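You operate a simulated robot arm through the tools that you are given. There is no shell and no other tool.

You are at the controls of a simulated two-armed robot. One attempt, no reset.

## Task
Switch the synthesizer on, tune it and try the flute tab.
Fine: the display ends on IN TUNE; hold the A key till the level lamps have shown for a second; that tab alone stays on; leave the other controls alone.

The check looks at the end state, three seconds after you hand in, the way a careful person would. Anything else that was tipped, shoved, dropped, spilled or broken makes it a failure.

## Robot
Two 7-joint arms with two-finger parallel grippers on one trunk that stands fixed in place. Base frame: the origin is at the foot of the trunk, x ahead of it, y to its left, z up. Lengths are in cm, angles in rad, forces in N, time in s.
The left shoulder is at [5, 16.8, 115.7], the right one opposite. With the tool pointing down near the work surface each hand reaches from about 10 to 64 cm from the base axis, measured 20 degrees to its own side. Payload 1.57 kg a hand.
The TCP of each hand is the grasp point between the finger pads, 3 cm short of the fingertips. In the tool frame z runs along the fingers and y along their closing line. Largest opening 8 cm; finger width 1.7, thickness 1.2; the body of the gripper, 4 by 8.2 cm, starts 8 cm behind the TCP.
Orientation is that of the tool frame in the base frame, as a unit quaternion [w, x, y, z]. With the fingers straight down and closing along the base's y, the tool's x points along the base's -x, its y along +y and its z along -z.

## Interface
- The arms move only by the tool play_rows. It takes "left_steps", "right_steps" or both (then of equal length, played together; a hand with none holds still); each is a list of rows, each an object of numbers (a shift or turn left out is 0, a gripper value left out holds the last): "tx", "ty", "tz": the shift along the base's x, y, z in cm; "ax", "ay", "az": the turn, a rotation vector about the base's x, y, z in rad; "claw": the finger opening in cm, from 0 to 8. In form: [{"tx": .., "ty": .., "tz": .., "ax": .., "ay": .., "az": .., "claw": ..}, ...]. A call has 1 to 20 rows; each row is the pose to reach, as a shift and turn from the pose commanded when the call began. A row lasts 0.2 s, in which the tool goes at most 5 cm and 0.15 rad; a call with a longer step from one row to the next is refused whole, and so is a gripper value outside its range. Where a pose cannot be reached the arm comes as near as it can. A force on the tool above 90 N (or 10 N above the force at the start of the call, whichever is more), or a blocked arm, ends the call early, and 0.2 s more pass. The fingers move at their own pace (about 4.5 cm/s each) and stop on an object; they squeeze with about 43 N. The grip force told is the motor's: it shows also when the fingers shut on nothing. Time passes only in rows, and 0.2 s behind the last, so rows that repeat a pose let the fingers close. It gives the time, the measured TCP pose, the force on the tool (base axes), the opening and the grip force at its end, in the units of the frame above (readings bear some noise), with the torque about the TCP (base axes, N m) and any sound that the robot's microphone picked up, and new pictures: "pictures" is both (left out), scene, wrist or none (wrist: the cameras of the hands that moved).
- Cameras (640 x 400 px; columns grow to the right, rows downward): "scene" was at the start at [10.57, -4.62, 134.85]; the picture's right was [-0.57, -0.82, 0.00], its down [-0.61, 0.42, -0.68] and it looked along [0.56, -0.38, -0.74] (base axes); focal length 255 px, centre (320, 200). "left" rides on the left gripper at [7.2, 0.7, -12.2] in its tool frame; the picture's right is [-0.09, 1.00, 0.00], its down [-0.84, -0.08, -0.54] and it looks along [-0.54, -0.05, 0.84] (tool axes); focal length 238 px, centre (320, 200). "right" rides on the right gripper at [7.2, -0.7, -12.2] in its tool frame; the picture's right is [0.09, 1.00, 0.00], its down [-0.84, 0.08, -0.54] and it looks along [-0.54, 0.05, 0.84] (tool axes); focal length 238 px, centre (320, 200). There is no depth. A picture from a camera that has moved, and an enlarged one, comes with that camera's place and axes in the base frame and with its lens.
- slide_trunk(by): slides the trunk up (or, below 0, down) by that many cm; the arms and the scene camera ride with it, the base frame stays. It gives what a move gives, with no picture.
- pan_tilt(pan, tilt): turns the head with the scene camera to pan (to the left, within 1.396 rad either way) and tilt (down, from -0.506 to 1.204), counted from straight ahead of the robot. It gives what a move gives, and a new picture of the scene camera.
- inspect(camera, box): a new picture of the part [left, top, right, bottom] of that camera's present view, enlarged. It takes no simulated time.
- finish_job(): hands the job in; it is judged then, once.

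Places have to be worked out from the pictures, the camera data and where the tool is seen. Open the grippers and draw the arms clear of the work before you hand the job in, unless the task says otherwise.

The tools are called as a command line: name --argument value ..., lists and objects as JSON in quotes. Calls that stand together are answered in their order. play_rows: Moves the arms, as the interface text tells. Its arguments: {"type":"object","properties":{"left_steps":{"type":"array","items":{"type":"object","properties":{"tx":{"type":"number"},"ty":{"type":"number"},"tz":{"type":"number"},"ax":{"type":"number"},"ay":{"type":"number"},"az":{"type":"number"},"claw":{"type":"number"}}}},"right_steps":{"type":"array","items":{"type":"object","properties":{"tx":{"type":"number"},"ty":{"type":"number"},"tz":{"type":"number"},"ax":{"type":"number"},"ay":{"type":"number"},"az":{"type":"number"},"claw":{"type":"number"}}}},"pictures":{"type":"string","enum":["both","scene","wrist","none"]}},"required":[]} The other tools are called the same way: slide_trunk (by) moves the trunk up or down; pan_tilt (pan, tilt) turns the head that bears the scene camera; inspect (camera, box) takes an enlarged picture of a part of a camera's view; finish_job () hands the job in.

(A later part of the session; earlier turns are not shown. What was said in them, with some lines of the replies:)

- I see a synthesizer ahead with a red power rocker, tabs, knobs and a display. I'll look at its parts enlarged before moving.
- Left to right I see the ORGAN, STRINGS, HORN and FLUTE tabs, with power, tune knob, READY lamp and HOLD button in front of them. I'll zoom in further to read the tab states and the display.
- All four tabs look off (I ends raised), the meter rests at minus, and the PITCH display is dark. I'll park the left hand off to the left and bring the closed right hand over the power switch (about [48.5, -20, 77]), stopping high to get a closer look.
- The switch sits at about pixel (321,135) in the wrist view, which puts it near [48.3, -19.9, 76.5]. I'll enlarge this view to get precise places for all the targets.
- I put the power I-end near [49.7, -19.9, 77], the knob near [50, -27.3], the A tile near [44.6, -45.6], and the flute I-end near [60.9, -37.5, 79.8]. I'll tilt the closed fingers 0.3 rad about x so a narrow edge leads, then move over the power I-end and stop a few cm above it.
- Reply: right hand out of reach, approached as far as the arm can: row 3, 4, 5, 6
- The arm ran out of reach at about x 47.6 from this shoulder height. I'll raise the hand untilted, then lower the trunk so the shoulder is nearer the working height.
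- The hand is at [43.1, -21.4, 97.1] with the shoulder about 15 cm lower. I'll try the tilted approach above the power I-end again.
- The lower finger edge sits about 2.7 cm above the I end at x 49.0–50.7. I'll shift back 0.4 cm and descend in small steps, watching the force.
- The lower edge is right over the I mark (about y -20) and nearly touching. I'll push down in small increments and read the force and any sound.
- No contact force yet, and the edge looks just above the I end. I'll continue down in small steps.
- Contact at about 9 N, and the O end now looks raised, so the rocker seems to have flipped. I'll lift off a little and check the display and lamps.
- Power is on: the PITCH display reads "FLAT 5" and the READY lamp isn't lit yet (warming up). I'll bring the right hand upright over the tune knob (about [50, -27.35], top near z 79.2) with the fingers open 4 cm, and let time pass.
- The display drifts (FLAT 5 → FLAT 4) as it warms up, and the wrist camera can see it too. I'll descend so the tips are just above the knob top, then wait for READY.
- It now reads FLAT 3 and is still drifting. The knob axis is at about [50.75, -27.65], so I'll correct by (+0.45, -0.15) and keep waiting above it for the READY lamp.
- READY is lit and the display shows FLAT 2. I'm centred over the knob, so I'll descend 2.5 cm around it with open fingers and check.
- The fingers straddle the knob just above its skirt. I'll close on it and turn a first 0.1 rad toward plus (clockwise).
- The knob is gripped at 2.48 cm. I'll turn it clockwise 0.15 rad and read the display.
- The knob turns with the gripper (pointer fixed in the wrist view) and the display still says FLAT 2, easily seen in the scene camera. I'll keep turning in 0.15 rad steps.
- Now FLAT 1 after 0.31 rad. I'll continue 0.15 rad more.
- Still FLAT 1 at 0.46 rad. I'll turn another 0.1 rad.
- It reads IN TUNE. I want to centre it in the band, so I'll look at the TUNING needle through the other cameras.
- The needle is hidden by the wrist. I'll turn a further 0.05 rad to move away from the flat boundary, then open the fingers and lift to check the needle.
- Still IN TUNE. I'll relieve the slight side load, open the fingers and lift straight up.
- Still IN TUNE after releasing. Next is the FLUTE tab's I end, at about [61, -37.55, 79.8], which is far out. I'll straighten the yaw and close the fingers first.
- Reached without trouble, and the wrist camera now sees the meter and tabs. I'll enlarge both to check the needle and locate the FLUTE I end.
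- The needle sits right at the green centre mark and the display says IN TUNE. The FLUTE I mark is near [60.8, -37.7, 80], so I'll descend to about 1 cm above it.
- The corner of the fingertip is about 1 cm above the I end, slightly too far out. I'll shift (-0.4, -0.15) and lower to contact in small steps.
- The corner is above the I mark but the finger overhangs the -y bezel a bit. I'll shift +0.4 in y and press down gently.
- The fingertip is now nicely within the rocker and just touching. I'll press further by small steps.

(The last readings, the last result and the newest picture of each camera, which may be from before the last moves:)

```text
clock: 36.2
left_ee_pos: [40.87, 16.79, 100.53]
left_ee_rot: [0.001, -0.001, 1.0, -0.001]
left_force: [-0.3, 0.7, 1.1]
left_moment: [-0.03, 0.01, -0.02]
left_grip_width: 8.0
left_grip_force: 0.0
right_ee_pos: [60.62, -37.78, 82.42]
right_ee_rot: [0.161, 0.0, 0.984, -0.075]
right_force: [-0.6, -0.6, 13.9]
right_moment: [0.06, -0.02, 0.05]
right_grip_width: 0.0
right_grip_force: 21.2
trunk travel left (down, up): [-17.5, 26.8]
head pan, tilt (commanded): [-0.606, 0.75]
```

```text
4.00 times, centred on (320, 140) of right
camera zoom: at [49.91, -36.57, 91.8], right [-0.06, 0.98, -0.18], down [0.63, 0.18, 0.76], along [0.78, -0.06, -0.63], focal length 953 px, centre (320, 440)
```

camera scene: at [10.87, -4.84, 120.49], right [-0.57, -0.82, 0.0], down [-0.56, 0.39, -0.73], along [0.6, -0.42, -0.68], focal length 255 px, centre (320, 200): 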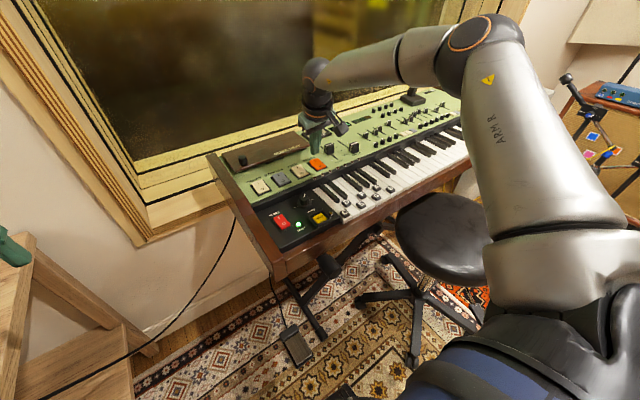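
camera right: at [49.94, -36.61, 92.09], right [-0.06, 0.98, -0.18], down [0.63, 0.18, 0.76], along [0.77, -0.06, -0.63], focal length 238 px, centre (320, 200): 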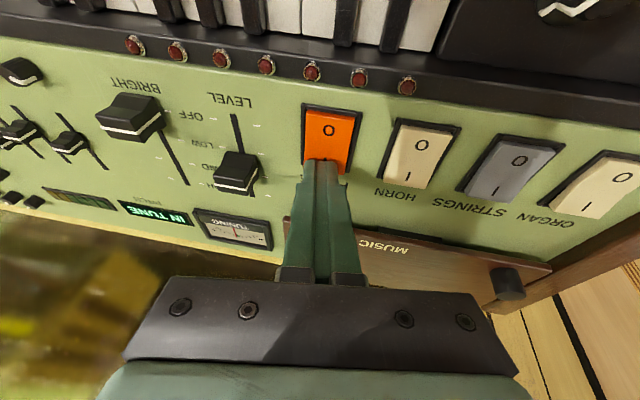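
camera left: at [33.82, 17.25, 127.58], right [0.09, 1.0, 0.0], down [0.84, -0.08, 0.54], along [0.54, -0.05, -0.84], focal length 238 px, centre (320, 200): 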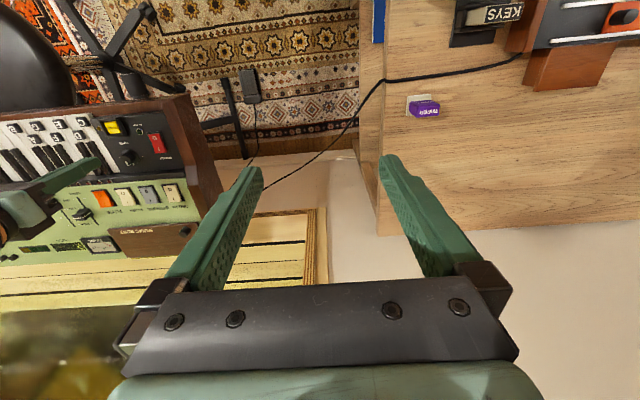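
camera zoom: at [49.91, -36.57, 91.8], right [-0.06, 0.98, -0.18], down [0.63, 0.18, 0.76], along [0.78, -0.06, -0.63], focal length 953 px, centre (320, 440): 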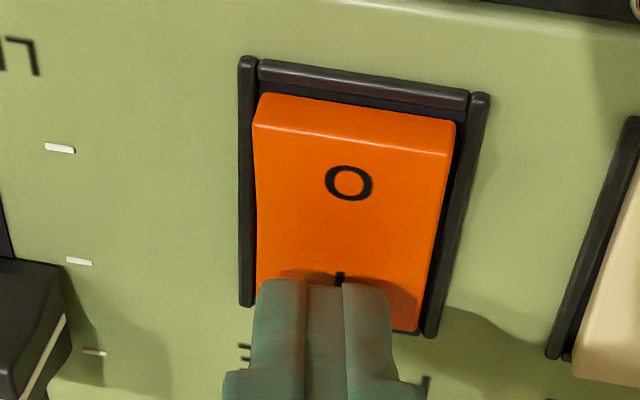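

The FLUTE rocker flipped: its O end is now raised and its I end is down. I'll lift off and confirm.

play_rows --right_steps '[{"tz": 1.5}, {"tz": 4}, {"tz": 8}, {"tz": 10}, {"tz": 10}]' --pictures "both"

inspect --camera "scene" --box '[240, 145, 360, 220]'

inspect --camera "right" --box '[100, 0, 340, 150]'

inspect --camera "scene" --box '[310, 110, 390, 160]'

```text
clock: 37.4
left_ee_pos: [40.86, 16.79, 100.45]
left_ee_rot: [0.0, -0.001, 1.0, 0.0]
left_force: [-0.6, -0.5, -0.6]
left_moment: [0.01, 0.04, -0.03]
left_grip_width: 8.0
left_grip_force: 0.1
right_ee_pos: [60.47, -38.1, 92.11]
right_ee_rot: [0.158, 0.0, 0.985, -0.075]
right_force: [0.0, -0.2, -0.1]
right_moment: [0.03, 0.03, 0.03]
right_grip_width: 0.01
right_grip_force: 21.4
trunk travel left (down, up): [-17.5, 26.8]
head pan, tilt (commanded): [-0.606, 0.75]
camera scene: at [10.88, -4.84, 120.49], right [-0.57, -0.82, 0.0], down [-0.56, 0.39, -0.73], along [0.6, -0.42, -0.68], focal length 255 px, centre (320, 200)
camera right: at [49.76, -36.98, 101.58], right [-0.06, 0.98, -0.17], down [0.63, 0.18, 0.76], along [0.77, -0.06, -0.63], focal length 238 px, centre (320, 200)
```

scene: 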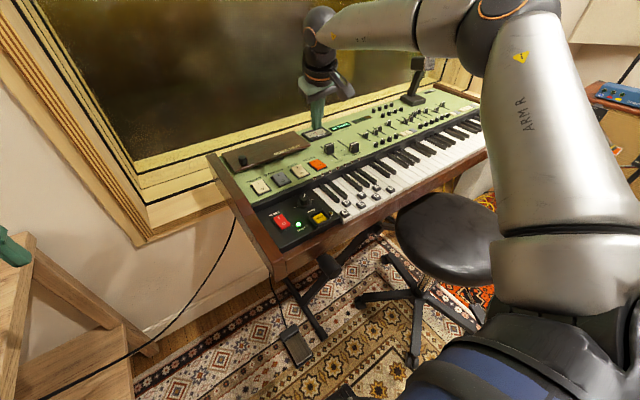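
right: 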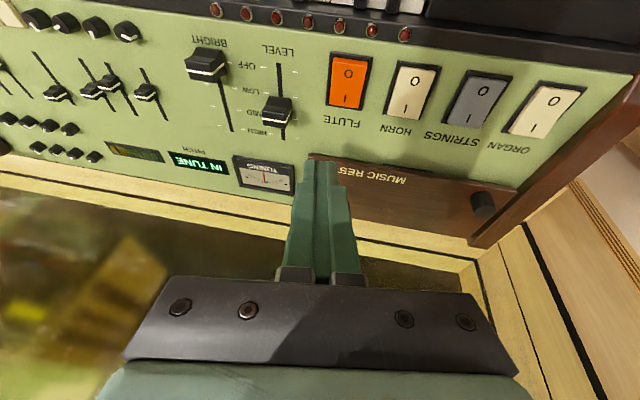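

```text
5.33 times, centred on (300, 182) of scene
camera zoom: at [10.88, -4.84, 120.49], right [-0.57, -0.82, 0.0], down [-0.56, 0.39, -0.73], along [0.6, -0.42, -0.68], focal length 1362 px, centre (427, 293)
```

zoom: 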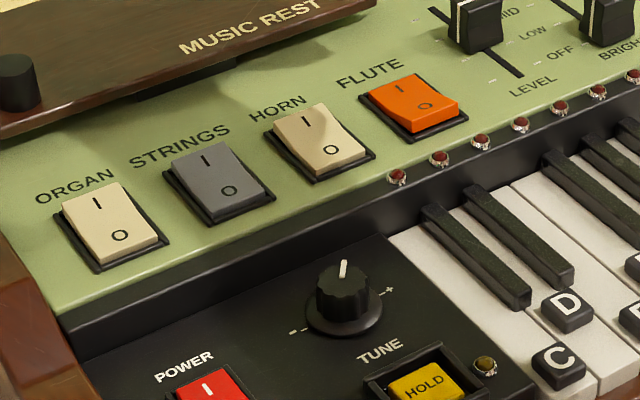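

```text
2.67 times, centred on (220, 75) of right
camera zoom: at [49.76, -36.98, 101.58], right [-0.06, 0.98, -0.17], down [0.63, 0.18, 0.76], along [0.77, -0.06, -0.63], focal length 636 px, centre (587, 533)
```

zoom: 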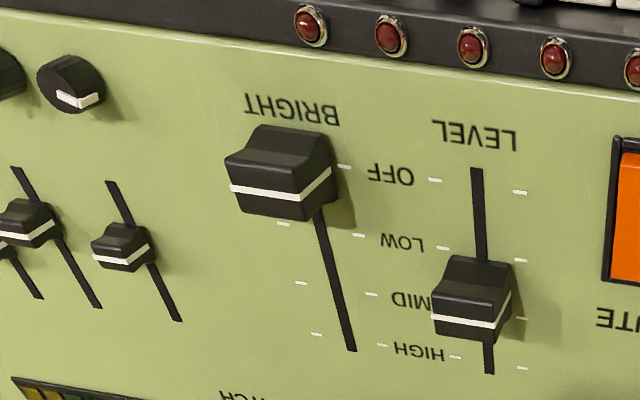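

```text
8.00 times, centred on (350, 135) of scene
camera zoom: at [10.88, -4.84, 120.49], right [-0.57, -0.82, 0.0], down [-0.56, 0.39, -0.73], along [0.6, -0.42, -0.68], focal length 2042 px, centre (80, 720)
```

zoom: 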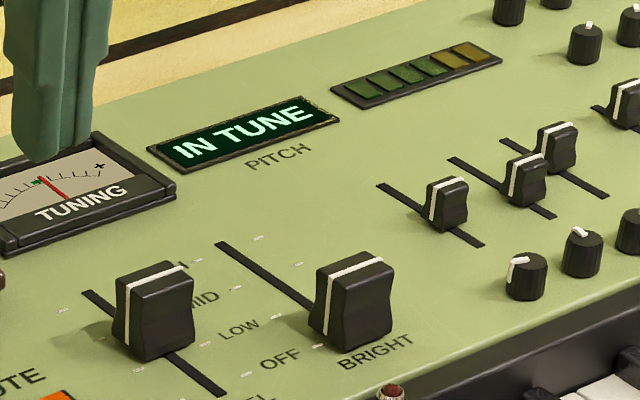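

Only FLUTE is on, and the display stays IN TUNE with the needle on the green mark. Next is the A key: I'll go above its tile (about [44.6, -45.6]) with the closed fingers tilted 0.3 rad so only a narrow edge will press.

play_rows --right_steps '[{"tx": -2.7, "ty": -1.3, "tz": 0, "ax": -0.025, "ay": 0.0525, "az": -0.008}, {"tx": -5.3, "ty": -2.6, "tz": 0, "ax": -0.05, "ay": 0.105, "az": -0.016}, {"tx": -8, "ty": -3.9, "tz": -1, "ax": -0.075, "ay": 0.1575, "az": -0.024}, {"tx": -10.6, "ty": -5.2, "tz": -2, "ax": -0.1, "ay": 0.21, "az": -0.031}, {"tx": -13.3, "ty": -6.5, "tz": -3, "ax": -0.125, "ay": 0.2625, "az": -0.039}, {"tx": -15.9, "ty": -7.8, "tz": -4, "ax": -0.15, "ay": 0.315, "az": -0.047}, {"tx": -15.9, "ty": -7.8, "tz": -4, "ax": -0.15, "ay": 0.315, "az": -0.047}]' --pictures "both"

inspect --camera "right" --box '[220, 60, 420, 185]'

inspect --camera "scene" --box '[310, 140, 430, 215]'

```text
clock: 39.0
left_ee_pos: [40.82, 16.68, 100.44]
left_ee_rot: [0.0, -0.001, 1.0, 0.0]
left_force: [0.0, 0.0, 0.1]
left_moment: [-0.04, 0.04, 0.01]
left_grip_width: 8.0
left_grip_force: 0.0
right_ee_pos: [44.49, -45.56, 88.26]
right_ee_rot: [-0.001, 0.0, 0.989, -0.151]
right_force: [0.0, 0.9, 0.3]
right_moment: [-0.03, -0.01, 0.03]
right_grip_width: 0.0
right_grip_force: 21.6
trunk travel left (down, up): [-17.5, 26.8]
head pan, tilt (commanded): [-0.606, 0.75]
camera scene: at [10.87, -4.85, 120.49], right [-0.57, -0.82, 0.0], down [-0.56, 0.39, -0.73], along [0.6, -0.42, -0.68], focal length 255 px, centre (320, 200)
camera right: at [37.29, -42.58, 100.21], right [-0.09, 0.95, -0.3], down [0.84, 0.24, 0.49], along [0.54, -0.2, -0.82], focal length 238 px, centre (320, 200)
```

scene: 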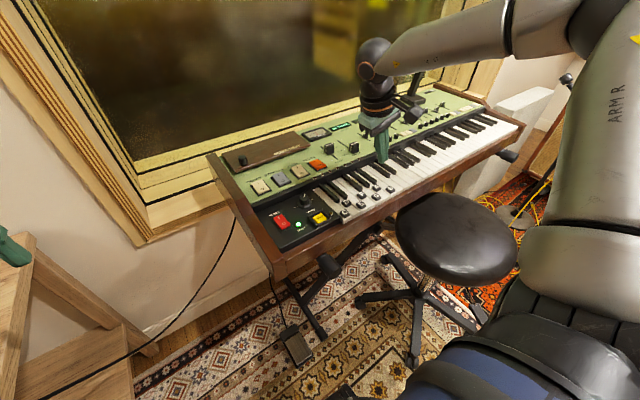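
right: 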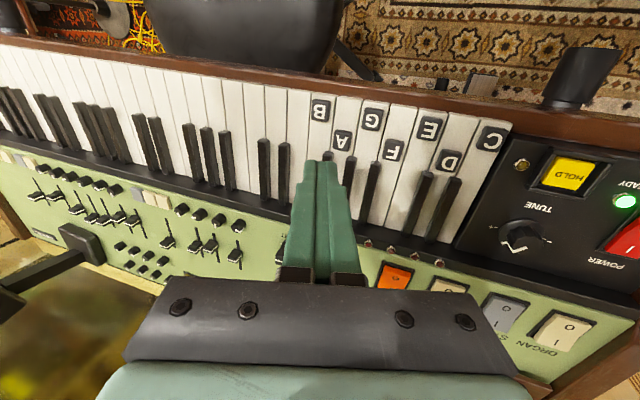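

```text
3.20 times, centred on (320, 122) of right
camera zoom: at [37.29, -42.58, 100.21], right [-0.09, 0.95, -0.3], down [0.84, 0.24, 0.49], along [0.54, -0.2, -0.82], focal length 763 px, centre (320, 448)
```

zoom: 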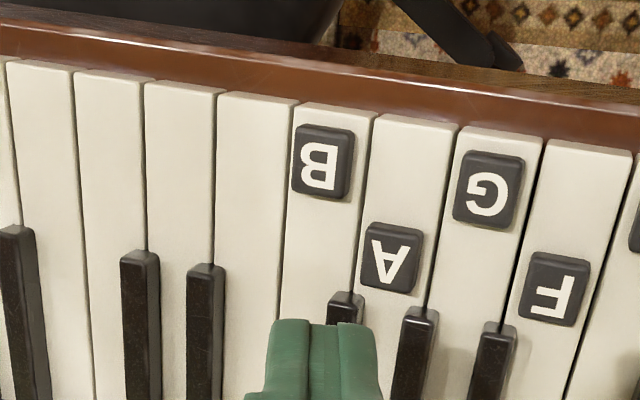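

```text
5.33 times, centred on (370, 178) of scene
camera zoom: at [10.87, -4.85, 120.49], right [-0.57, -0.82, 0.0], down [-0.56, 0.39, -0.73], along [0.6, -0.42, -0.68], focal length 1362 px, centre (53, 320)
```

zoom: 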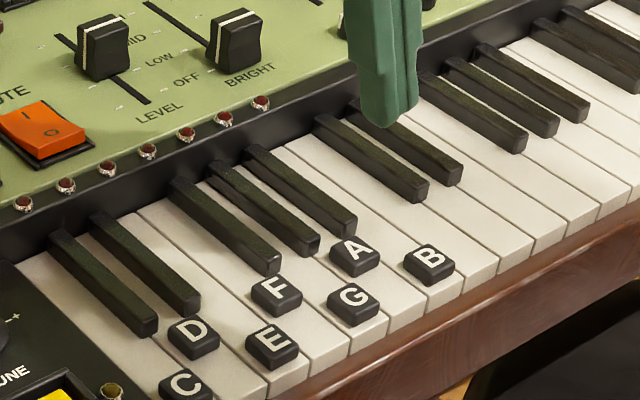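

The A tile is at about [44.95, -46.75, 76.7], with the black keys starting at x 46.2. I'll add tilt to 0.45 rad and go to about 1.3 cm above the tile.

play_rows --right_steps '[{"tx": 0.15, "ty": -0.5, "tz": -1.5, "ax": -0.08}, {"tx": 0.26, "ty": -0.96, "tz": -3.5, "ax": -0.15}, {"tx": 0.26, "ty": -0.96, "tz": -5.5, "ax": -0.15}, {"tx": 0.26, "ty": -0.96, "tz": -7, "ax": -0.15}, {"tx": 0.26, "ty": -0.96, "tz": -7, "ax": -0.15}]' --pictures "both"

inspect --camera "right" --box '[240, 70, 400, 170]'

inspect --camera "scene" --box '[340, 150, 420, 200]'

```text
clock: 40.2
left_ee_pos: [40.85, 16.66, 100.4]
left_ee_rot: [0.0, -0.001, 1.0, 0.0]
left_force: [0.7, 0.9, 0.1]
left_moment: [0.01, -0.01, -0.01]
left_grip_width: 8.03
left_grip_force: 0.0
right_ee_pos: [44.89, -46.56, 81.0]
right_ee_rot: [-0.002, 0.0, 0.975, -0.224]
right_force: [-0.4, 0.0, 0.1]
right_moment: [-0.04, -0.02, -0.01]
right_grip_width: 0.0
right_grip_force: 21.8
trunk travel left (down, up): [-17.5, 26.8]
head pan, tilt (commanded): [-0.606, 0.75]
camera scene: at [10.88, -4.84, 120.49], right [-0.57, -0.82, 0.0], down [-0.56, 0.39, -0.73], along [0.6, -0.42, -0.68], focal length 255 px, centre (320, 200)
camera right: at [37.77, -41.77, 92.45], right [-0.09, 0.9, -0.43], down [0.84, 0.31, 0.45], along [0.54, -0.32, -0.78], focal length 238 px, centre (320, 200)
```

scene: 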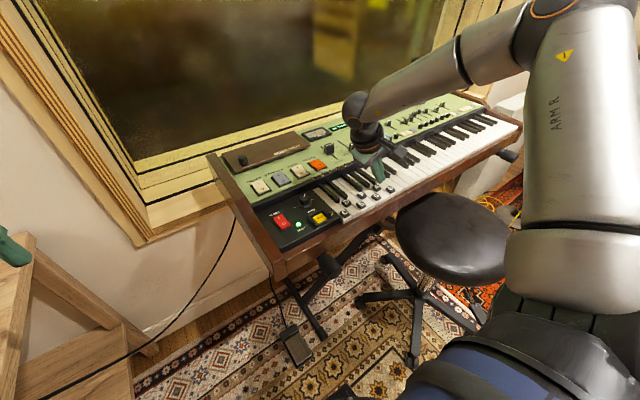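
right: 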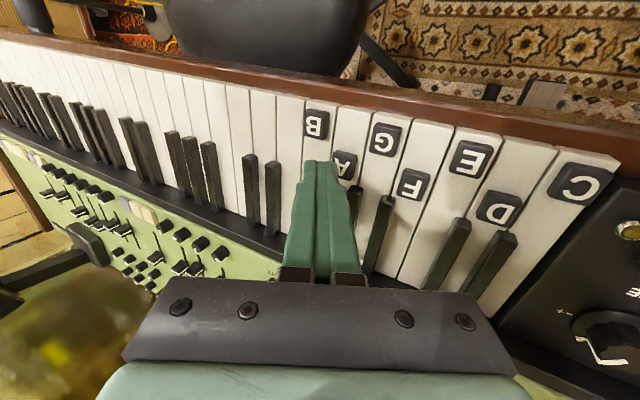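

```text
4.00 times, centred on (320, 120) of right
camera zoom: at [37.77, -41.77, 92.45], right [-0.09, 0.9, -0.43], down [0.84, 0.31, 0.45], along [0.54, -0.32, -0.78], focal length 953 px, centre (320, 520)
```

zoom: 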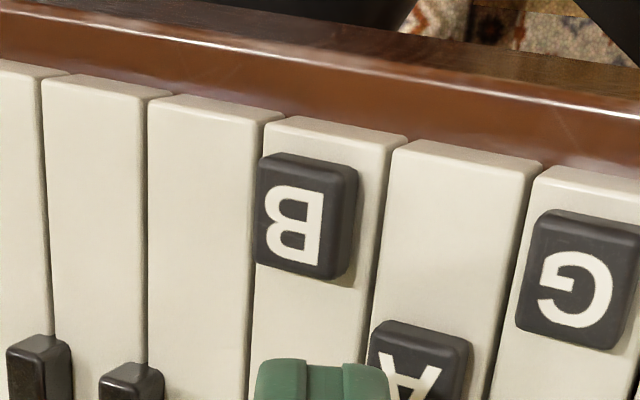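

```text
8.00 times, centred on (380, 175) of scene
camera zoom: at [10.88, -4.84, 120.49], right [-0.57, -0.82, 0.0], down [-0.56, 0.39, -0.73], along [0.6, -0.42, -0.68], focal length 2042 px, centre (-160, 400)
```

zoom: 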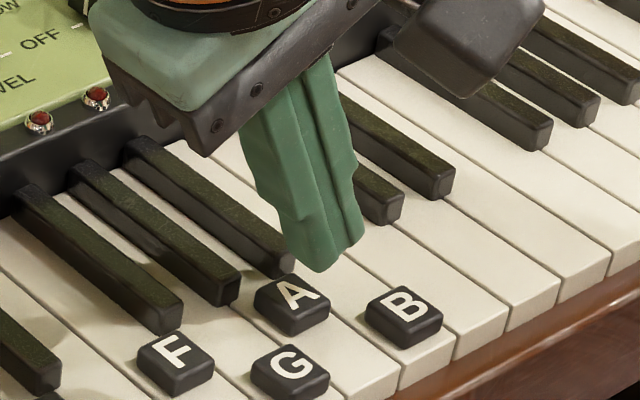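

The finger's lower edge is about 1 cm directly above the A tile. I'll go down in small steps until contact shows.

play_rows --right_steps '[{"tx": -0.1, "ty": 0.1, "tz": -0.4}, {"tx": -0.1, "ty": 0.1, "tz": -0.8}, {"tx": -0.1, "ty": 0.1, "tz": -1.0}, {"tx": -0.1, "ty": 0.1, "tz": -1.0}]' --pictures "none"

inspect --camera "right" --box '[240, 90, 400, 190]'

inspect --camera "scene" --box '[340, 150, 420, 200]'

```text
clock: 41.2
left_ee_pos: [40.81, 16.67, 100.43]
left_ee_rot: [0.001, -0.001, 1.0, -0.001]
left_force: [0.4, 0.0, 0.2]
left_moment: [-0.01, 0.0, 0.01]
left_grip_width: 7.99
left_grip_force: 0.1
right_ee_pos: [44.67, -46.44, 80.07]
right_ee_rot: [-0.003, 0.0, 0.975, -0.224]
right_force: [-1.0, 0.3, 0.2]
right_moment: [-0.03, 0.02, 0.0]
right_grip_width: 0.01
right_grip_force: 21.0
trunk travel left (down, up): [-17.5, 26.8]
head pan, tilt (commanded): [-0.606, 0.75]
```

```text
4.00 times, centred on (320, 140) of right
camera zoom: at [37.57, -41.56, 91.45], right [-0.09, 0.9, -0.43], down [0.84, 0.31, 0.45], along [0.54, -0.32, -0.78], focal length 953 px, centre (320, 440)
```

zoom: 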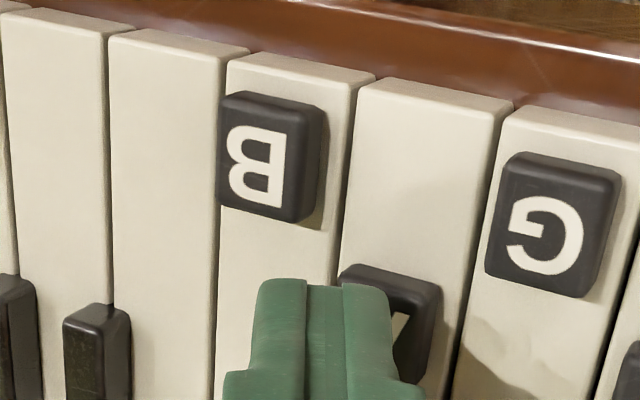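

```text
8.00 times, centred on (380, 175) of scene
camera zoom: at [10.87, -4.84, 120.49], right [-0.57, -0.82, 0.0], down [-0.56, 0.39, -0.73], along [0.6, -0.42, -0.68], focal length 2042 px, centre (-160, 400)
```

zoom: 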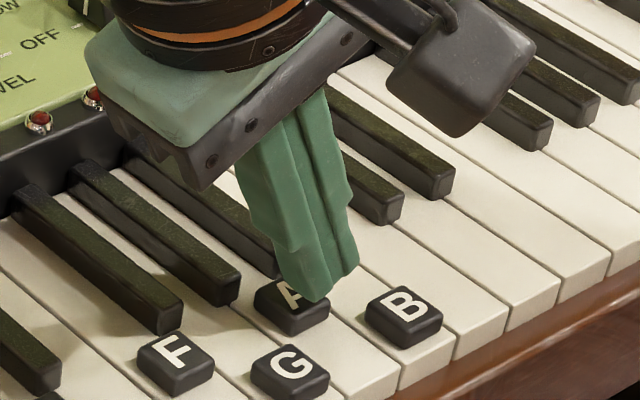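

The edge is over the tile but no force yet. I'll shift +0.15 in y and lower another 0.5 cm in steps.

play_rows --right_steps '[{"ty": 0.15, "tz": -0.2}, {"ty": 0.15, "tz": -0.4}, {"ty": 0.15, "tz": -0.5}, {"ty": 0.15, "tz": -0.5}]' --pictures "none"

inspect --camera "right" --box '[240, 90, 400, 190]'

inspect --camera "scene" --box '[310, 110, 430, 200]'

```text
clock: 42.2
left_ee_pos: [40.89, 16.59, 100.53]
left_ee_rot: [0.0, -0.001, 1.0, 0.0]
left_force: [-1.0, 0.4, -0.4]
left_moment: [0.02, -0.01, 0.02]
left_grip_width: 7.99
left_grip_force: 0.1
right_ee_pos: [44.58, -46.32, 79.58]
right_ee_rot: [-0.002, 0.0, 0.974, -0.225]
right_force: [-0.3, -0.7, -0.1]
right_moment: [0.02, -0.01, 0.0]
right_grip_width: 0.01
right_grip_force: 21.3
trunk travel left (down, up): [-17.5, 26.8]
head pan, tilt (commanded): [-0.606, 0.75]
```

```text
4.00 times, centred on (320, 140) of right
camera zoom: at [37.54, -41.44, 91.01], right [-0.09, 0.9, -0.43], down [0.84, 0.31, 0.45], along [0.54, -0.32, -0.78], focal length 953 px, centre (320, 440)
```

zoom: 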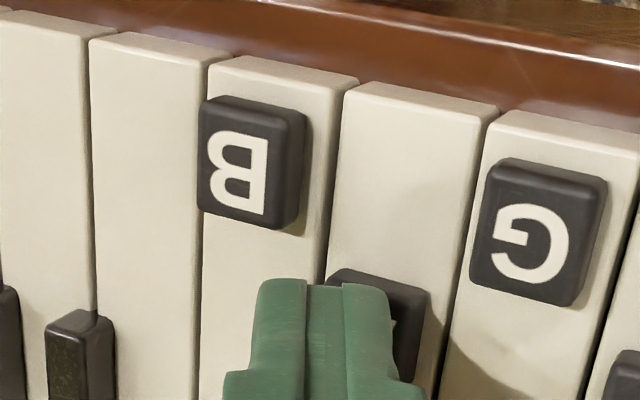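

```text
4.44 times, centred on (370, 155) of scene
camera zoom: at [10.87, -4.84, 120.49], right [-0.57, -0.82, 0.0], down [-0.56, 0.39, -0.73], along [0.6, -0.42, -0.68], focal length 1135 px, centre (98, 400)
```

zoom: 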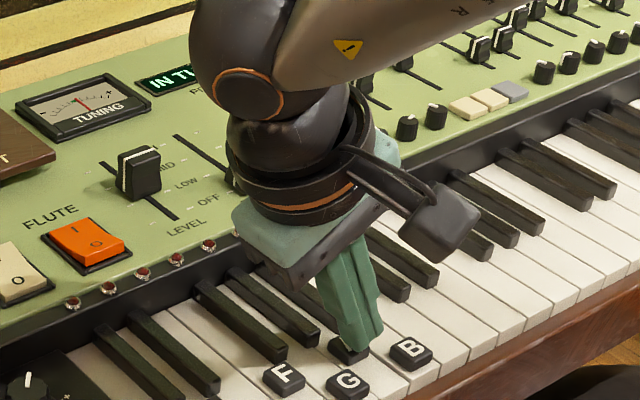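

No force yet at an edge height of about 76.4, and the arm hides the level lamps from the scene camera. I'll swing the left hand in a little so its camera can watch the level lamps and display.

play_rows --left_steps '[{"ty": -3, "tz": 0.5, "az": -0.1}, {"ty": -6, "tz": 1, "az": -0.2}, {"ty": -9, "tz": 2, "az": -0.3}, {"ty": -12, "tz": 3, "az": -0.4}, {"ty": -14, "tz": 3, "az": -0.5}, {"ty": -14, "tz": 3, "az": -0.5}]' --pictures "wrist"

inspect --camera "left" --box '[40, 120, 320, 295]'

```text
clock: 43.6
left_ee_pos: [40.77, 2.52, 103.48]
left_ee_rot: [0.0, 0.248, 0.969, -0.001]
left_force: [-0.8, -0.6, 0.5]
left_moment: [0.01, 0.04, 0.02]
left_grip_width: 8.0
left_grip_force: 0.0
right_ee_pos: [44.77, -46.33, 79.56]
right_ee_rot: [-0.002, -0.001, 0.975, -0.224]
right_force: [1.1, -0.2, 0.4]
right_moment: [0.02, -0.02, 0.0]
right_grip_width: 0.0
right_grip_force: 21.0
trunk travel left (down, up): [-17.5, 26.8]
head pan, tilt (commanded): [-0.606, 0.75]
camera left: at [34.91, 6.53, 115.59], right [0.56, 0.83, 0.0], down [0.7, -0.47, 0.54], along [0.45, -0.3, -0.84], focal length 238 px, centre (320, 200)
```

left: 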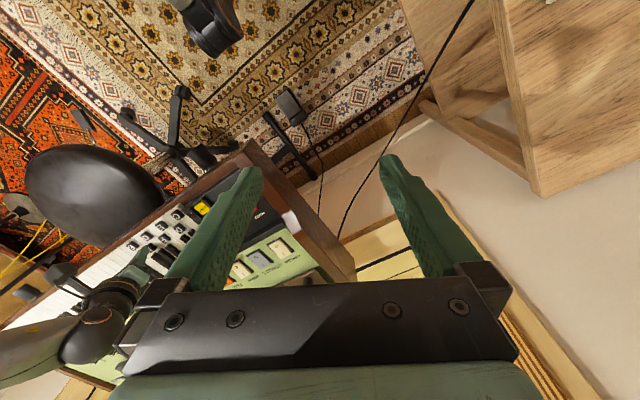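

```text
2.29 times, centred on (180, 208) of left
camera zoom: at [34.91, 6.53, 115.59], right [0.56, 0.83, 0.0], down [0.7, -0.47, 0.54], along [0.45, -0.3, -0.84], focal length 545 px, centre (640, 183)
```

zoom: 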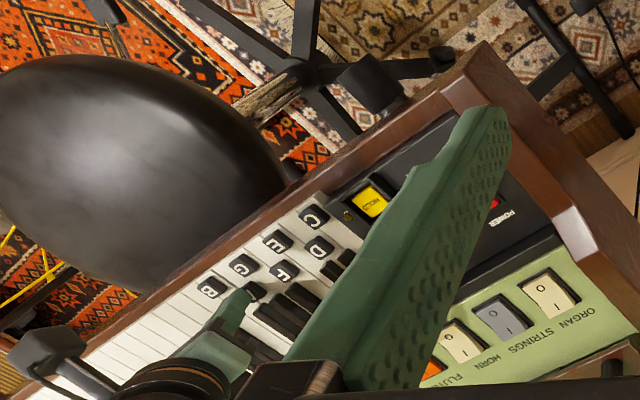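

The left gripper itself hides the lamps. I'll tilt the left hand outward by about 0.6 rad so its camera looks further along the panel toward the level lamps.

play_rows --left_steps '[{"tz": 0.5, "ax": -0.067, "ay": -0.1}, {"tz": 1, "ax": -0.134, "ay": -0.2}, {"tz": 1.5, "ax": -0.202, "ay": -0.3}, {"tz": 2, "ax": -0.27, "ay": -0.4}, {"tz": 2, "ax": -0.336, "ay": -0.498}, {"tz": 2, "ax": -0.336, "ay": -0.498}]' --pictures "wrist"

```text
clock: 45.0
left_ee_pos: [40.82, 2.84, 105.35]
left_ee_rot: [0.28, 0.236, 0.925, -0.101]
left_force: [-0.1, -0.6, 0.8]
left_moment: [0.03, 0.0, -0.01]
left_grip_width: 7.97
left_grip_force: 0.0
right_ee_pos: [44.82, -46.19, 79.53]
right_ee_rot: [-0.001, 0.0, 0.975, -0.224]
right_force: [-0.8, 0.3, 0.5]
right_moment: [0.02, 0.01, -0.01]
right_grip_width: 0.0
right_grip_force: 21.0
trunk travel left (down, up): [-17.5, 26.8]
head pan, tilt (commanded): [-0.606, 0.75]
camera left: at [30.21, 9.83, 111.27], right [0.56, 0.83, 0.0], down [0.32, -0.21, 0.92], along [0.77, -0.52, -0.38], focal length 238 px, centre (320, 200)
```

left: 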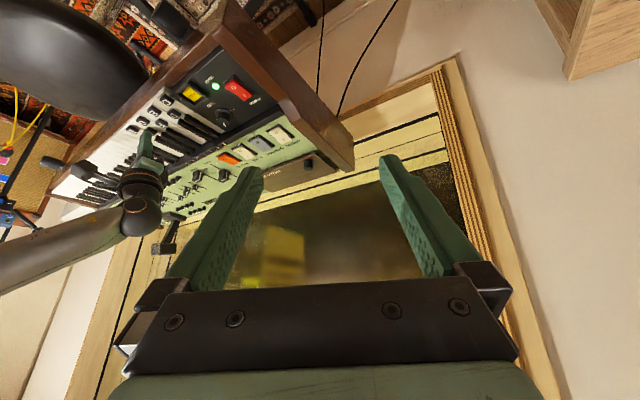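

The panel is now in view at upper left, with the left finger close to the lamps. I'll close the left fingers to clear the line of sight, then zoom in.

play_rows --left_steps '[{"claw": 0}, {"claw": 0}, {"claw": 0}, {"claw": 0}, {"claw": 0}]' --pictures "none"

inspect --camera "left" --box '[120, 110, 280, 210]'

```text
clock: 46.2
left_ee_pos: [40.68, 2.72, 105.4]
left_ee_rot: [0.278, 0.236, 0.926, -0.1]
left_force: [-0.9, -1.1, 0.2]
left_moment: [0.0, 0.02, 0.03]
left_grip_width: 0.0
left_grip_force: 15.1
right_ee_pos: [44.76, -46.36, 79.55]
right_ee_rot: [-0.002, 0.0, 0.975, -0.224]
right_force: [0.3, -0.7, 0.5]
right_moment: [-0.01, 0.02, -0.03]
right_grip_width: 0.0
right_grip_force: 21.3
trunk travel left (down, up): [-17.5, 26.8]
head pan, tilt (commanded): [-0.606, 0.75]
```

```text
4.00 times, centred on (200, 160) of left
camera zoom: at [30.22, 9.82, 111.29], right [0.56, 0.83, 0.0], down [0.32, -0.21, 0.92], along [0.77, -0.52, -0.39], focal length 953 px, centre (800, 360)
```

zoom: 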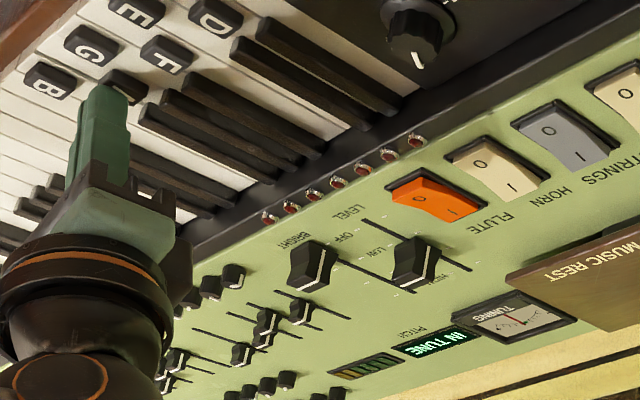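

The left camera now shows the level lamps, red lamps, display, needle and the right finger on the A tile. I'll press down slowly and watch the lamps.

play_rows --right_steps '[{"tz": -0.2}, {"tz": -0.4}, {"tz": -0.4}]' --pictures "none"

inspect --camera "left" --box '[120, 110, 280, 210]'

inspect --camera "scene" --box '[340, 150, 420, 200]'

```text
clock: 47.0
left_ee_pos: [40.68, 2.77, 105.46]
left_ee_rot: [0.278, 0.236, 0.926, -0.1]
left_force: [0.3, 0.3, -0.6]
left_moment: [0.02, -0.01, -0.01]
left_grip_width: 0.0
left_grip_force: 21.3
right_ee_pos: [44.83, -46.16, 79.32]
right_ee_rot: [-0.002, 0.0, 0.974, -0.225]
right_force: [-0.9, 0.5, 0.3]
right_moment: [0.03, 0.02, 0.02]
right_grip_width: 0.0
right_grip_force: 21.1
trunk travel left (down, up): [-17.5, 26.8]
head pan, tilt (commanded): [-0.606, 0.75]
```

```text
4.00 times, centred on (200, 160) of left
camera zoom: at [30.22, 9.83, 111.28], right [0.56, 0.83, 0.0], down [0.32, -0.21, 0.92], along [0.77, -0.52, -0.39], focal length 953 px, centre (800, 360)
```

zoom: 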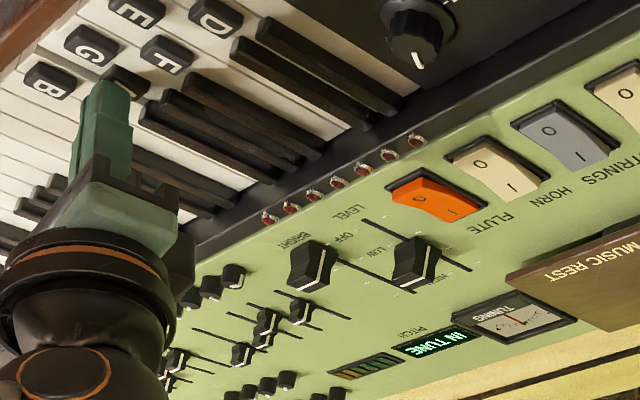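

```text
8.00 times, centred on (380, 175) of scene
camera zoom: at [10.86, -4.83, 120.49], right [-0.57, -0.82, 0.0], down [-0.56, 0.39, -0.73], along [0.6, -0.42, -0.68], focal length 2042 px, centre (-160, 400)
```

zoom: 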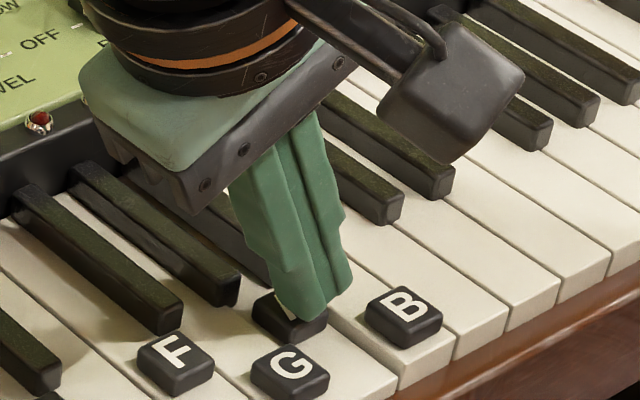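

Still no force at an edge height near 76.1. I'll continue in 0.2 cm steps.

play_rows --right_steps '[{"tz": -0.2}, {"tz": -0.4}, {"tz": -0.4}]' --pictures "none"

inspect --camera "left" --box '[120, 110, 280, 210]'

inspect --camera "scene" --box '[340, 150, 420, 200]'

```text
clock: 47.8
left_ee_pos: [40.77, 2.75, 105.42]
left_ee_rot: [0.279, 0.235, 0.926, -0.101]
left_force: [-0.1, -0.4, 0.4]
left_moment: [0.0, 0.02, 0.02]
left_grip_width: 0.02
left_grip_force: 21.0
right_ee_pos: [44.76, -46.34, 78.86]
right_ee_rot: [-0.002, 0.0, 0.974, -0.224]
right_force: [-2.0, -1.3, 1.2]
right_moment: [0.0, 0.05, 0.01]
right_grip_width: 0.01
right_grip_force: 21.5
trunk travel left (down, up): [-17.5, 26.8]
head pan, tilt (commanded): [-0.606, 0.75]
heard: click
```

```text
4.00 times, centred on (200, 160) of left
camera zoom: at [30.22, 9.83, 111.29], right [0.56, 0.83, 0.0], down [0.32, -0.21, 0.92], along [0.77, -0.52, -0.39], focal length 953 px, centre (800, 360)
```

zoom: 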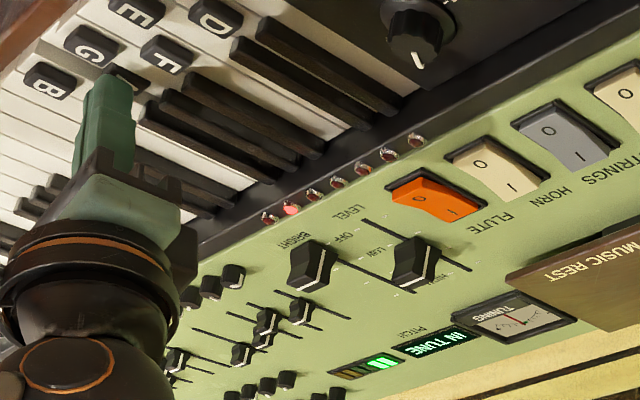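

```text
8.00 times, centred on (380, 175) of scene
camera zoom: at [10.86, -4.83, 120.49], right [-0.57, -0.82, 0.0], down [-0.56, 0.39, -0.73], along [0.6, -0.42, -0.68], focal length 2042 px, centre (-160, 400)
```

zoom: 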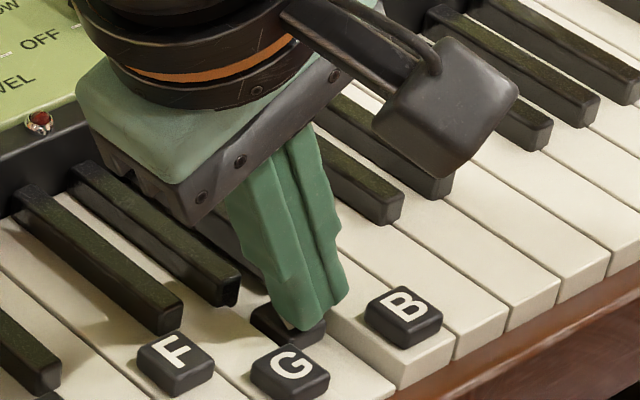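

A click was heard. The sixth red lamp (A) and the green level lamps lit up. I'll hold this position for over two seconds.

play_rows --right_steps '[{"tz": -0.08}, {"tz": -0.08}, {"tz": -0.08}, {"tz": -0.08}, {"tz": -0.08}, {"tz": -0.08}]' --pictures "none"

inspect --camera "left" --box '[160, 140, 240, 210]'

play_rows --right_steps '[{"tz": 0}, {"tz": 0}, {"tz": 0}, {"tz": 0}, {"tz": 0}]' --pictures "none"

inspect --camera "left" --box '[160, 140, 240, 210]'

```text
clock: 49.2
left_ee_pos: [40.69, 2.74, 105.48]
left_ee_rot: [0.278, 0.235, 0.926, -0.1]
left_force: [-0.5, -0.6, 0.3]
left_moment: [0.02, 0.0, 0.0]
left_grip_width: 0.0
left_grip_force: 21.4
right_ee_pos: [44.76, -46.27, 78.82]
right_ee_rot: [-0.002, -0.001, 0.975, -0.224]
right_force: [-1.0, -0.2, 1.5]
right_moment: [0.01, 0.02, -0.01]
right_grip_width: 0.0
right_grip_force: 21.1
trunk travel left (down, up): [-17.5, 26.8]
head pan, tilt (commanded): [-0.606, 0.75]
```

```text
5.71 times, centred on (200, 175) of left
camera zoom: at [30.22, 9.83, 111.28], right [0.56, 0.83, 0.0], down [0.32, -0.21, 0.92], along [0.77, -0.52, -0.39], focal length 1362 px, centre (1006, 343)
```

zoom: 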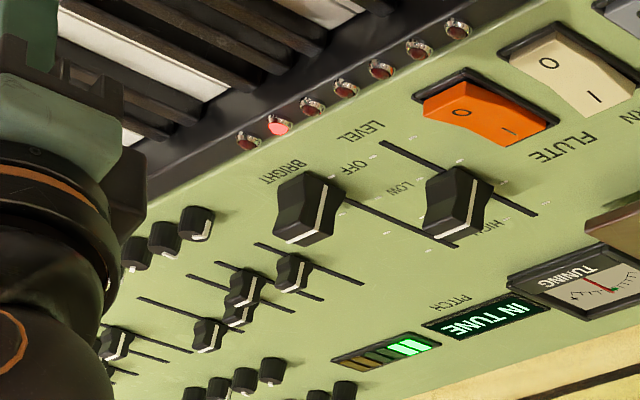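

```text
clock: 50.4
left_ee_pos: [40.69, 2.77, 105.43]
left_ee_rot: [0.279, 0.235, 0.926, -0.1]
left_force: [0.0, -0.1, 0.2]
left_moment: [0.02, 0.03, 0.04]
left_grip_width: 0.01
left_grip_force: 21.3
right_ee_pos: [44.75, -46.22, 78.59]
right_ee_rot: [-0.002, 0.0, 0.975, -0.224]
right_force: [0.0, -0.5, 1.7]
right_moment: [-0.01, 0.01, 0.0]
right_grip_width: 0.0
right_grip_force: 21.6
trunk travel left (down, up): [-17.5, 26.8]
head pan, tilt (commanded): [-0.606, 0.75]
```

```text
5.71 times, centred on (200, 175) of left
camera zoom: at [30.21, 9.84, 111.29], right [0.56, 0.83, 0.0], down [0.32, -0.21, 0.92], along [0.77, -0.52, -0.39], focal length 1362 px, centre (1006, 343)
```

zoom: 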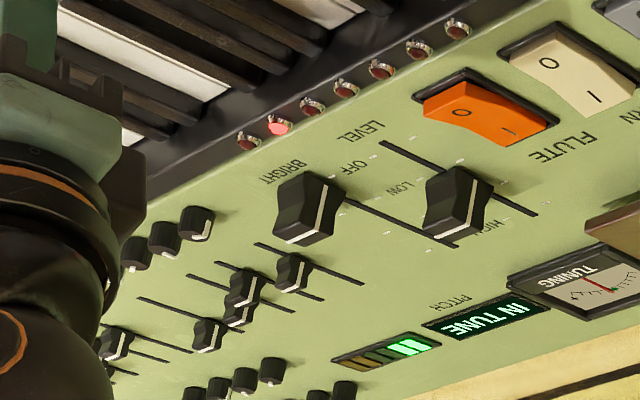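

The level lamps have been lit for over 2.5 s with only the A lamp showing. I'll release the key by lifting straight up, then check the whole state.

play_rows --right_steps '[{"tz": 0.5}, {"tz": 1.5}, {"tz": 4}, {"tz": 8}, {"tz": 12}, {"tz": 15}, {"tz": 15}]' --pictures "both"

inspect --camera "left" --box '[120, 110, 280, 210]'

inspect --camera "scene" --box '[240, 110, 420, 222]'

```text
clock: 52.0
left_ee_pos: [40.89, 2.65, 105.4]
left_ee_rot: [0.278, 0.236, 0.926, -0.1]
left_force: [0.2, 0.0, -0.5]
left_moment: [0.02, 0.0, -0.02]
left_grip_width: 0.0
left_grip_force: 21.2
right_ee_pos: [44.98, -46.22, 93.77]
right_ee_rot: [-0.002, -0.001, 0.974, -0.225]
right_force: [0.2, 0.8, -0.3]
right_moment: [0.03, 0.01, 0.01]
right_grip_width: 0.0
right_grip_force: 21.3
trunk travel left (down, up): [-17.5, 26.8]
head pan, tilt (commanded): [-0.606, 0.75]
camera scene: at [10.87, -4.84, 120.49], right [-0.57, -0.82, 0.0], down [-0.56, 0.39, -0.73], along [0.6, -0.42, -0.68], focal length 255 px, centre (320, 200)
camera right: at [37.71, -41.31, 105.22], right [-0.09, 0.9, -0.43], down [0.84, 0.31, 0.45], along [0.54, -0.32, -0.78], focal length 238 px, centre (320, 200)
```

scene: 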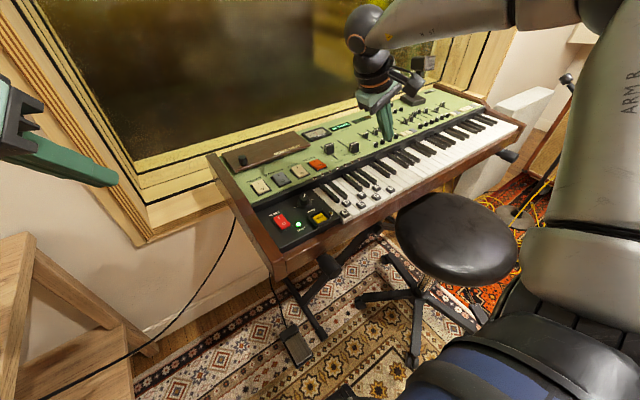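
right: 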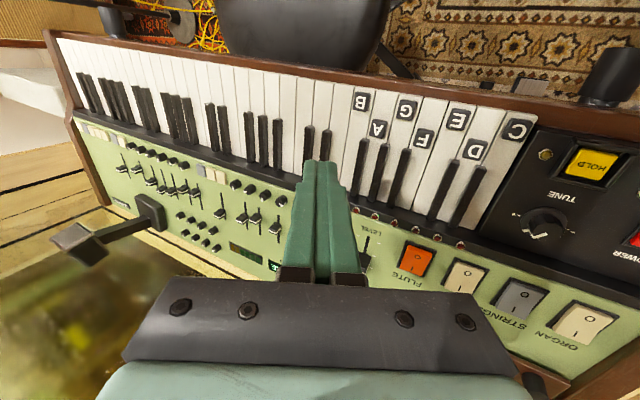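

```text
4.00 times, centred on (200, 160) of left
camera zoom: at [30.22, 9.82, 111.28], right [0.56, 0.83, 0.0], down [0.32, -0.21, 0.92], along [0.77, -0.52, -0.39], focal length 953 px, centre (800, 360)
```

zoom: 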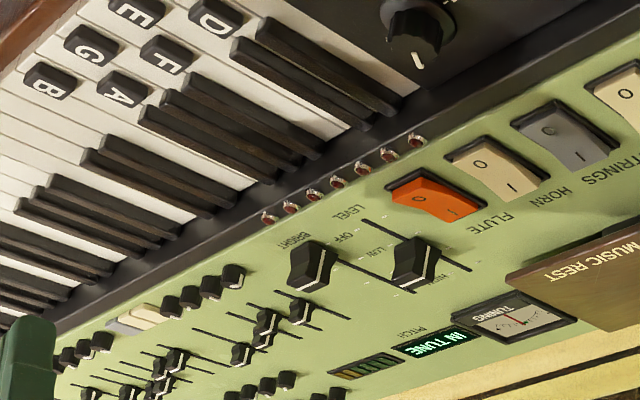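

```text
3.56 times, centred on (330, 166) of scene
camera zoom: at [10.87, -4.84, 120.49], right [-0.57, -0.82, 0.0], down [-0.56, 0.39, -0.73], along [0.6, -0.42, -0.68], focal length 908 px, centre (284, 321)
```

zoom: 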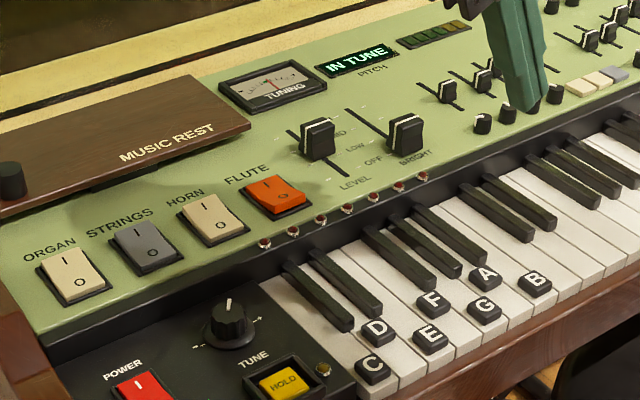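

All is as wanted: power on, READY, IN TUNE with the needle on the mark, only FLUTE on, and the A key back up. I'll open both grippers while drawing the arms back clear of the synthesizer.

play_rows --left_steps '[{"tx": -1, "ty": 1, "tz": 0.5, "ax": 0.06, "ay": 0.08, "claw": 8}, {"tx": -3, "ty": 3, "tz": 1, "ax": 0.12, "ay": 0.17}, {"tx": -5, "ty": 5, "tz": 1, "ax": 0.18, "ay": 0.25}, {"tx": -7, "ty": 7, "tz": 1, "ax": 0.24, "ay": 0.35}, {"tx": -9, "ty": 9, "tz": 1, "ax": 0.3, "ay": 0.43}, {"tx": -11, "ty": 11, "tz": 1, "ax": 0.336, "ay": 0.498}, {"tx": -12, "ty": 13, "tz": 1, "ax": 0.336, "ay": 0.498}, {"tx": -12, "ty": 13, "tz": 1, "ax": 0.336, "ay": 0.498}, {"tx": -12, "ty": 13, "tz": 1, "ax": 0.336, "ay": 0.498}]' --right_steps '[{"tz": 3, "ax": 0.08}, {"tx": -2, "tz": 6, "ax": 0.16}, {"tx": -5, "tz": 8, "ax": 0.24}, {"tx": -8.5, "tz": 8, "ax": 0.32, "claw": 8}, {"tx": -12, "tz": 8, "ax": 0.4}, {"tx": -15.5, "tz": 8, "ax": 0.45}, {"tx": -19, "tz": 8, "ax": 0.45}, {"tx": -21, "tz": 8, "ax": 0.45}, {"tx": -21, "tz": 8, "ax": 0.45}]' --pictures "both"

inspect --camera "scene" --box '[210, 110, 430, 248]'

inspect --camera "scene" --box '[290, 115, 390, 178]'

```text
clock: 54.0
left_ee_pos: [28.85, 15.98, 106.41]
left_ee_rot: [0.0, 0.247, 0.969, 0.0]
left_force: [0.3, 1.0, -1.0]
left_moment: [-0.01, 0.01, 0.01]
left_grip_width: 7.98
left_grip_force: 0.0
right_ee_pos: [23.85, -46.13, 101.73]
right_ee_rot: [-0.002, 0.0, 1.0, -0.001]
right_force: [0.0, -0.7, 0.9]
right_moment: [-0.04, -0.03, -0.01]
right_grip_width: 8.01
right_grip_force: 0.1
trunk travel left (down, up): [-17.5, 26.8]
head pan, tilt (commanded): [-0.606, 0.75]
camera scene: at [10.87, -4.84, 120.49], right [-0.57, -0.82, 0.0], down [-0.56, 0.39, -0.73], along [0.6, -0.42, -0.68], focal length 255 px, centre (320, 200)
camera right: at [16.64, -46.73, 114.08], right [-0.09, 1.0, 0.0], down [0.84, 0.08, 0.54], along [0.54, 0.05, -0.84], focal length 238 px, centre (320, 200)
camera left: at [23.07, 19.84, 118.68], right [0.56, 0.83, 0.0], down [0.7, -0.47, 0.54], along [0.45, -0.3, -0.84], focal length 238 px, centre (320, 200)
```

scene: 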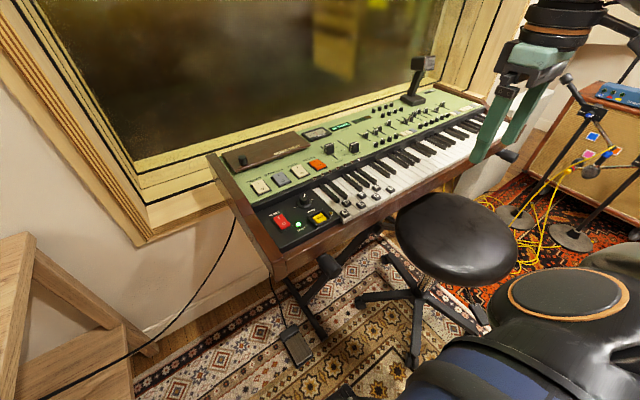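
right: 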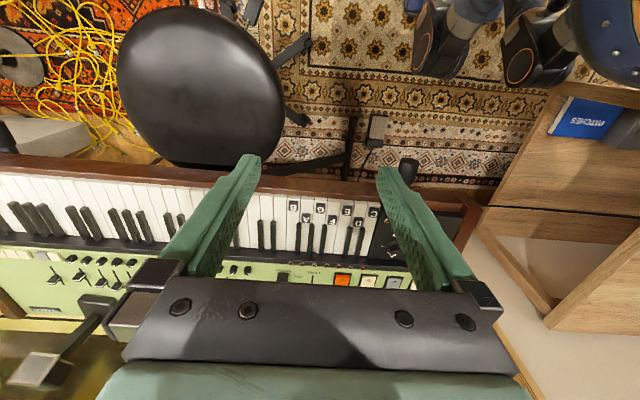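
left: 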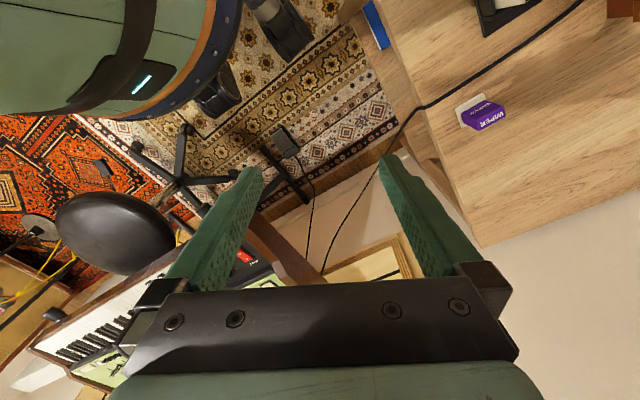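

```text
2.90 times, centred on (320, 179) of scene
camera zoom: at [10.87, -4.84, 120.49], right [-0.57, -0.82, 0.0], down [-0.56, 0.39, -0.73], along [0.6, -0.42, -0.68], focal length 740 px, centre (320, 261)
```

zoom: 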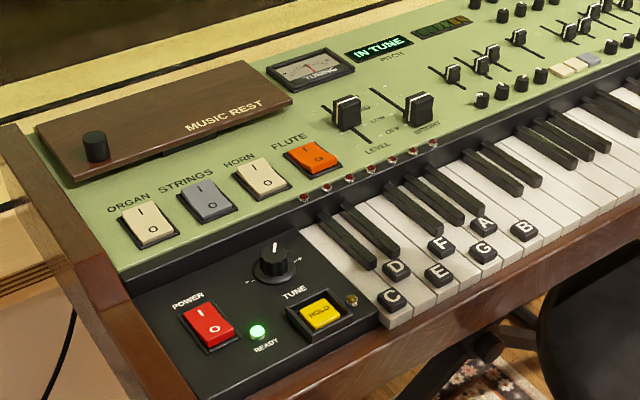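

```text
6.35 times, centred on (340, 146) of scene
camera zoom: at [10.87, -4.84, 120.49], right [-0.57, -0.82, 0.0], down [-0.56, 0.39, -0.73], along [0.6, -0.42, -0.68], focal length 1621 px, centre (193, 540)
```

zoom: 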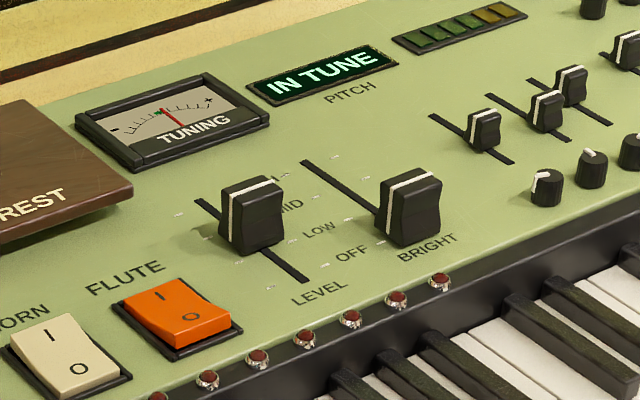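

The final check shows POWER on, READY lit, the display on IN TUNE with a steady needle, only FLUTE switched on and the other controls untouched. Both arms are clear with open grippers, so I'm handing the job in.

finish_job

```text
The job is handed in.
```

The synthesizer is on and tuned, and I tried the flute tab. The job is handed in.

- **Power:** the POWER switch is on and the READY lamp is lit.
- **Tuning:** the display read IN TUNE in my last check before handing in, about 27 s after I tuned it. The needle sat at the centre mark.
- **Flute tab:** FLUTE is the only tab on; ORGAN, STRINGS and HORN are still off.
- **A key:** I held it until the level lamps had been lit for over 2.5 s. Only the A note lamp showed, and the key came back up when released.

I left HOLD, the sliders and the other knobs alone, and nothing was knocked or dropped. Both arms are drawn back with their grippers open.
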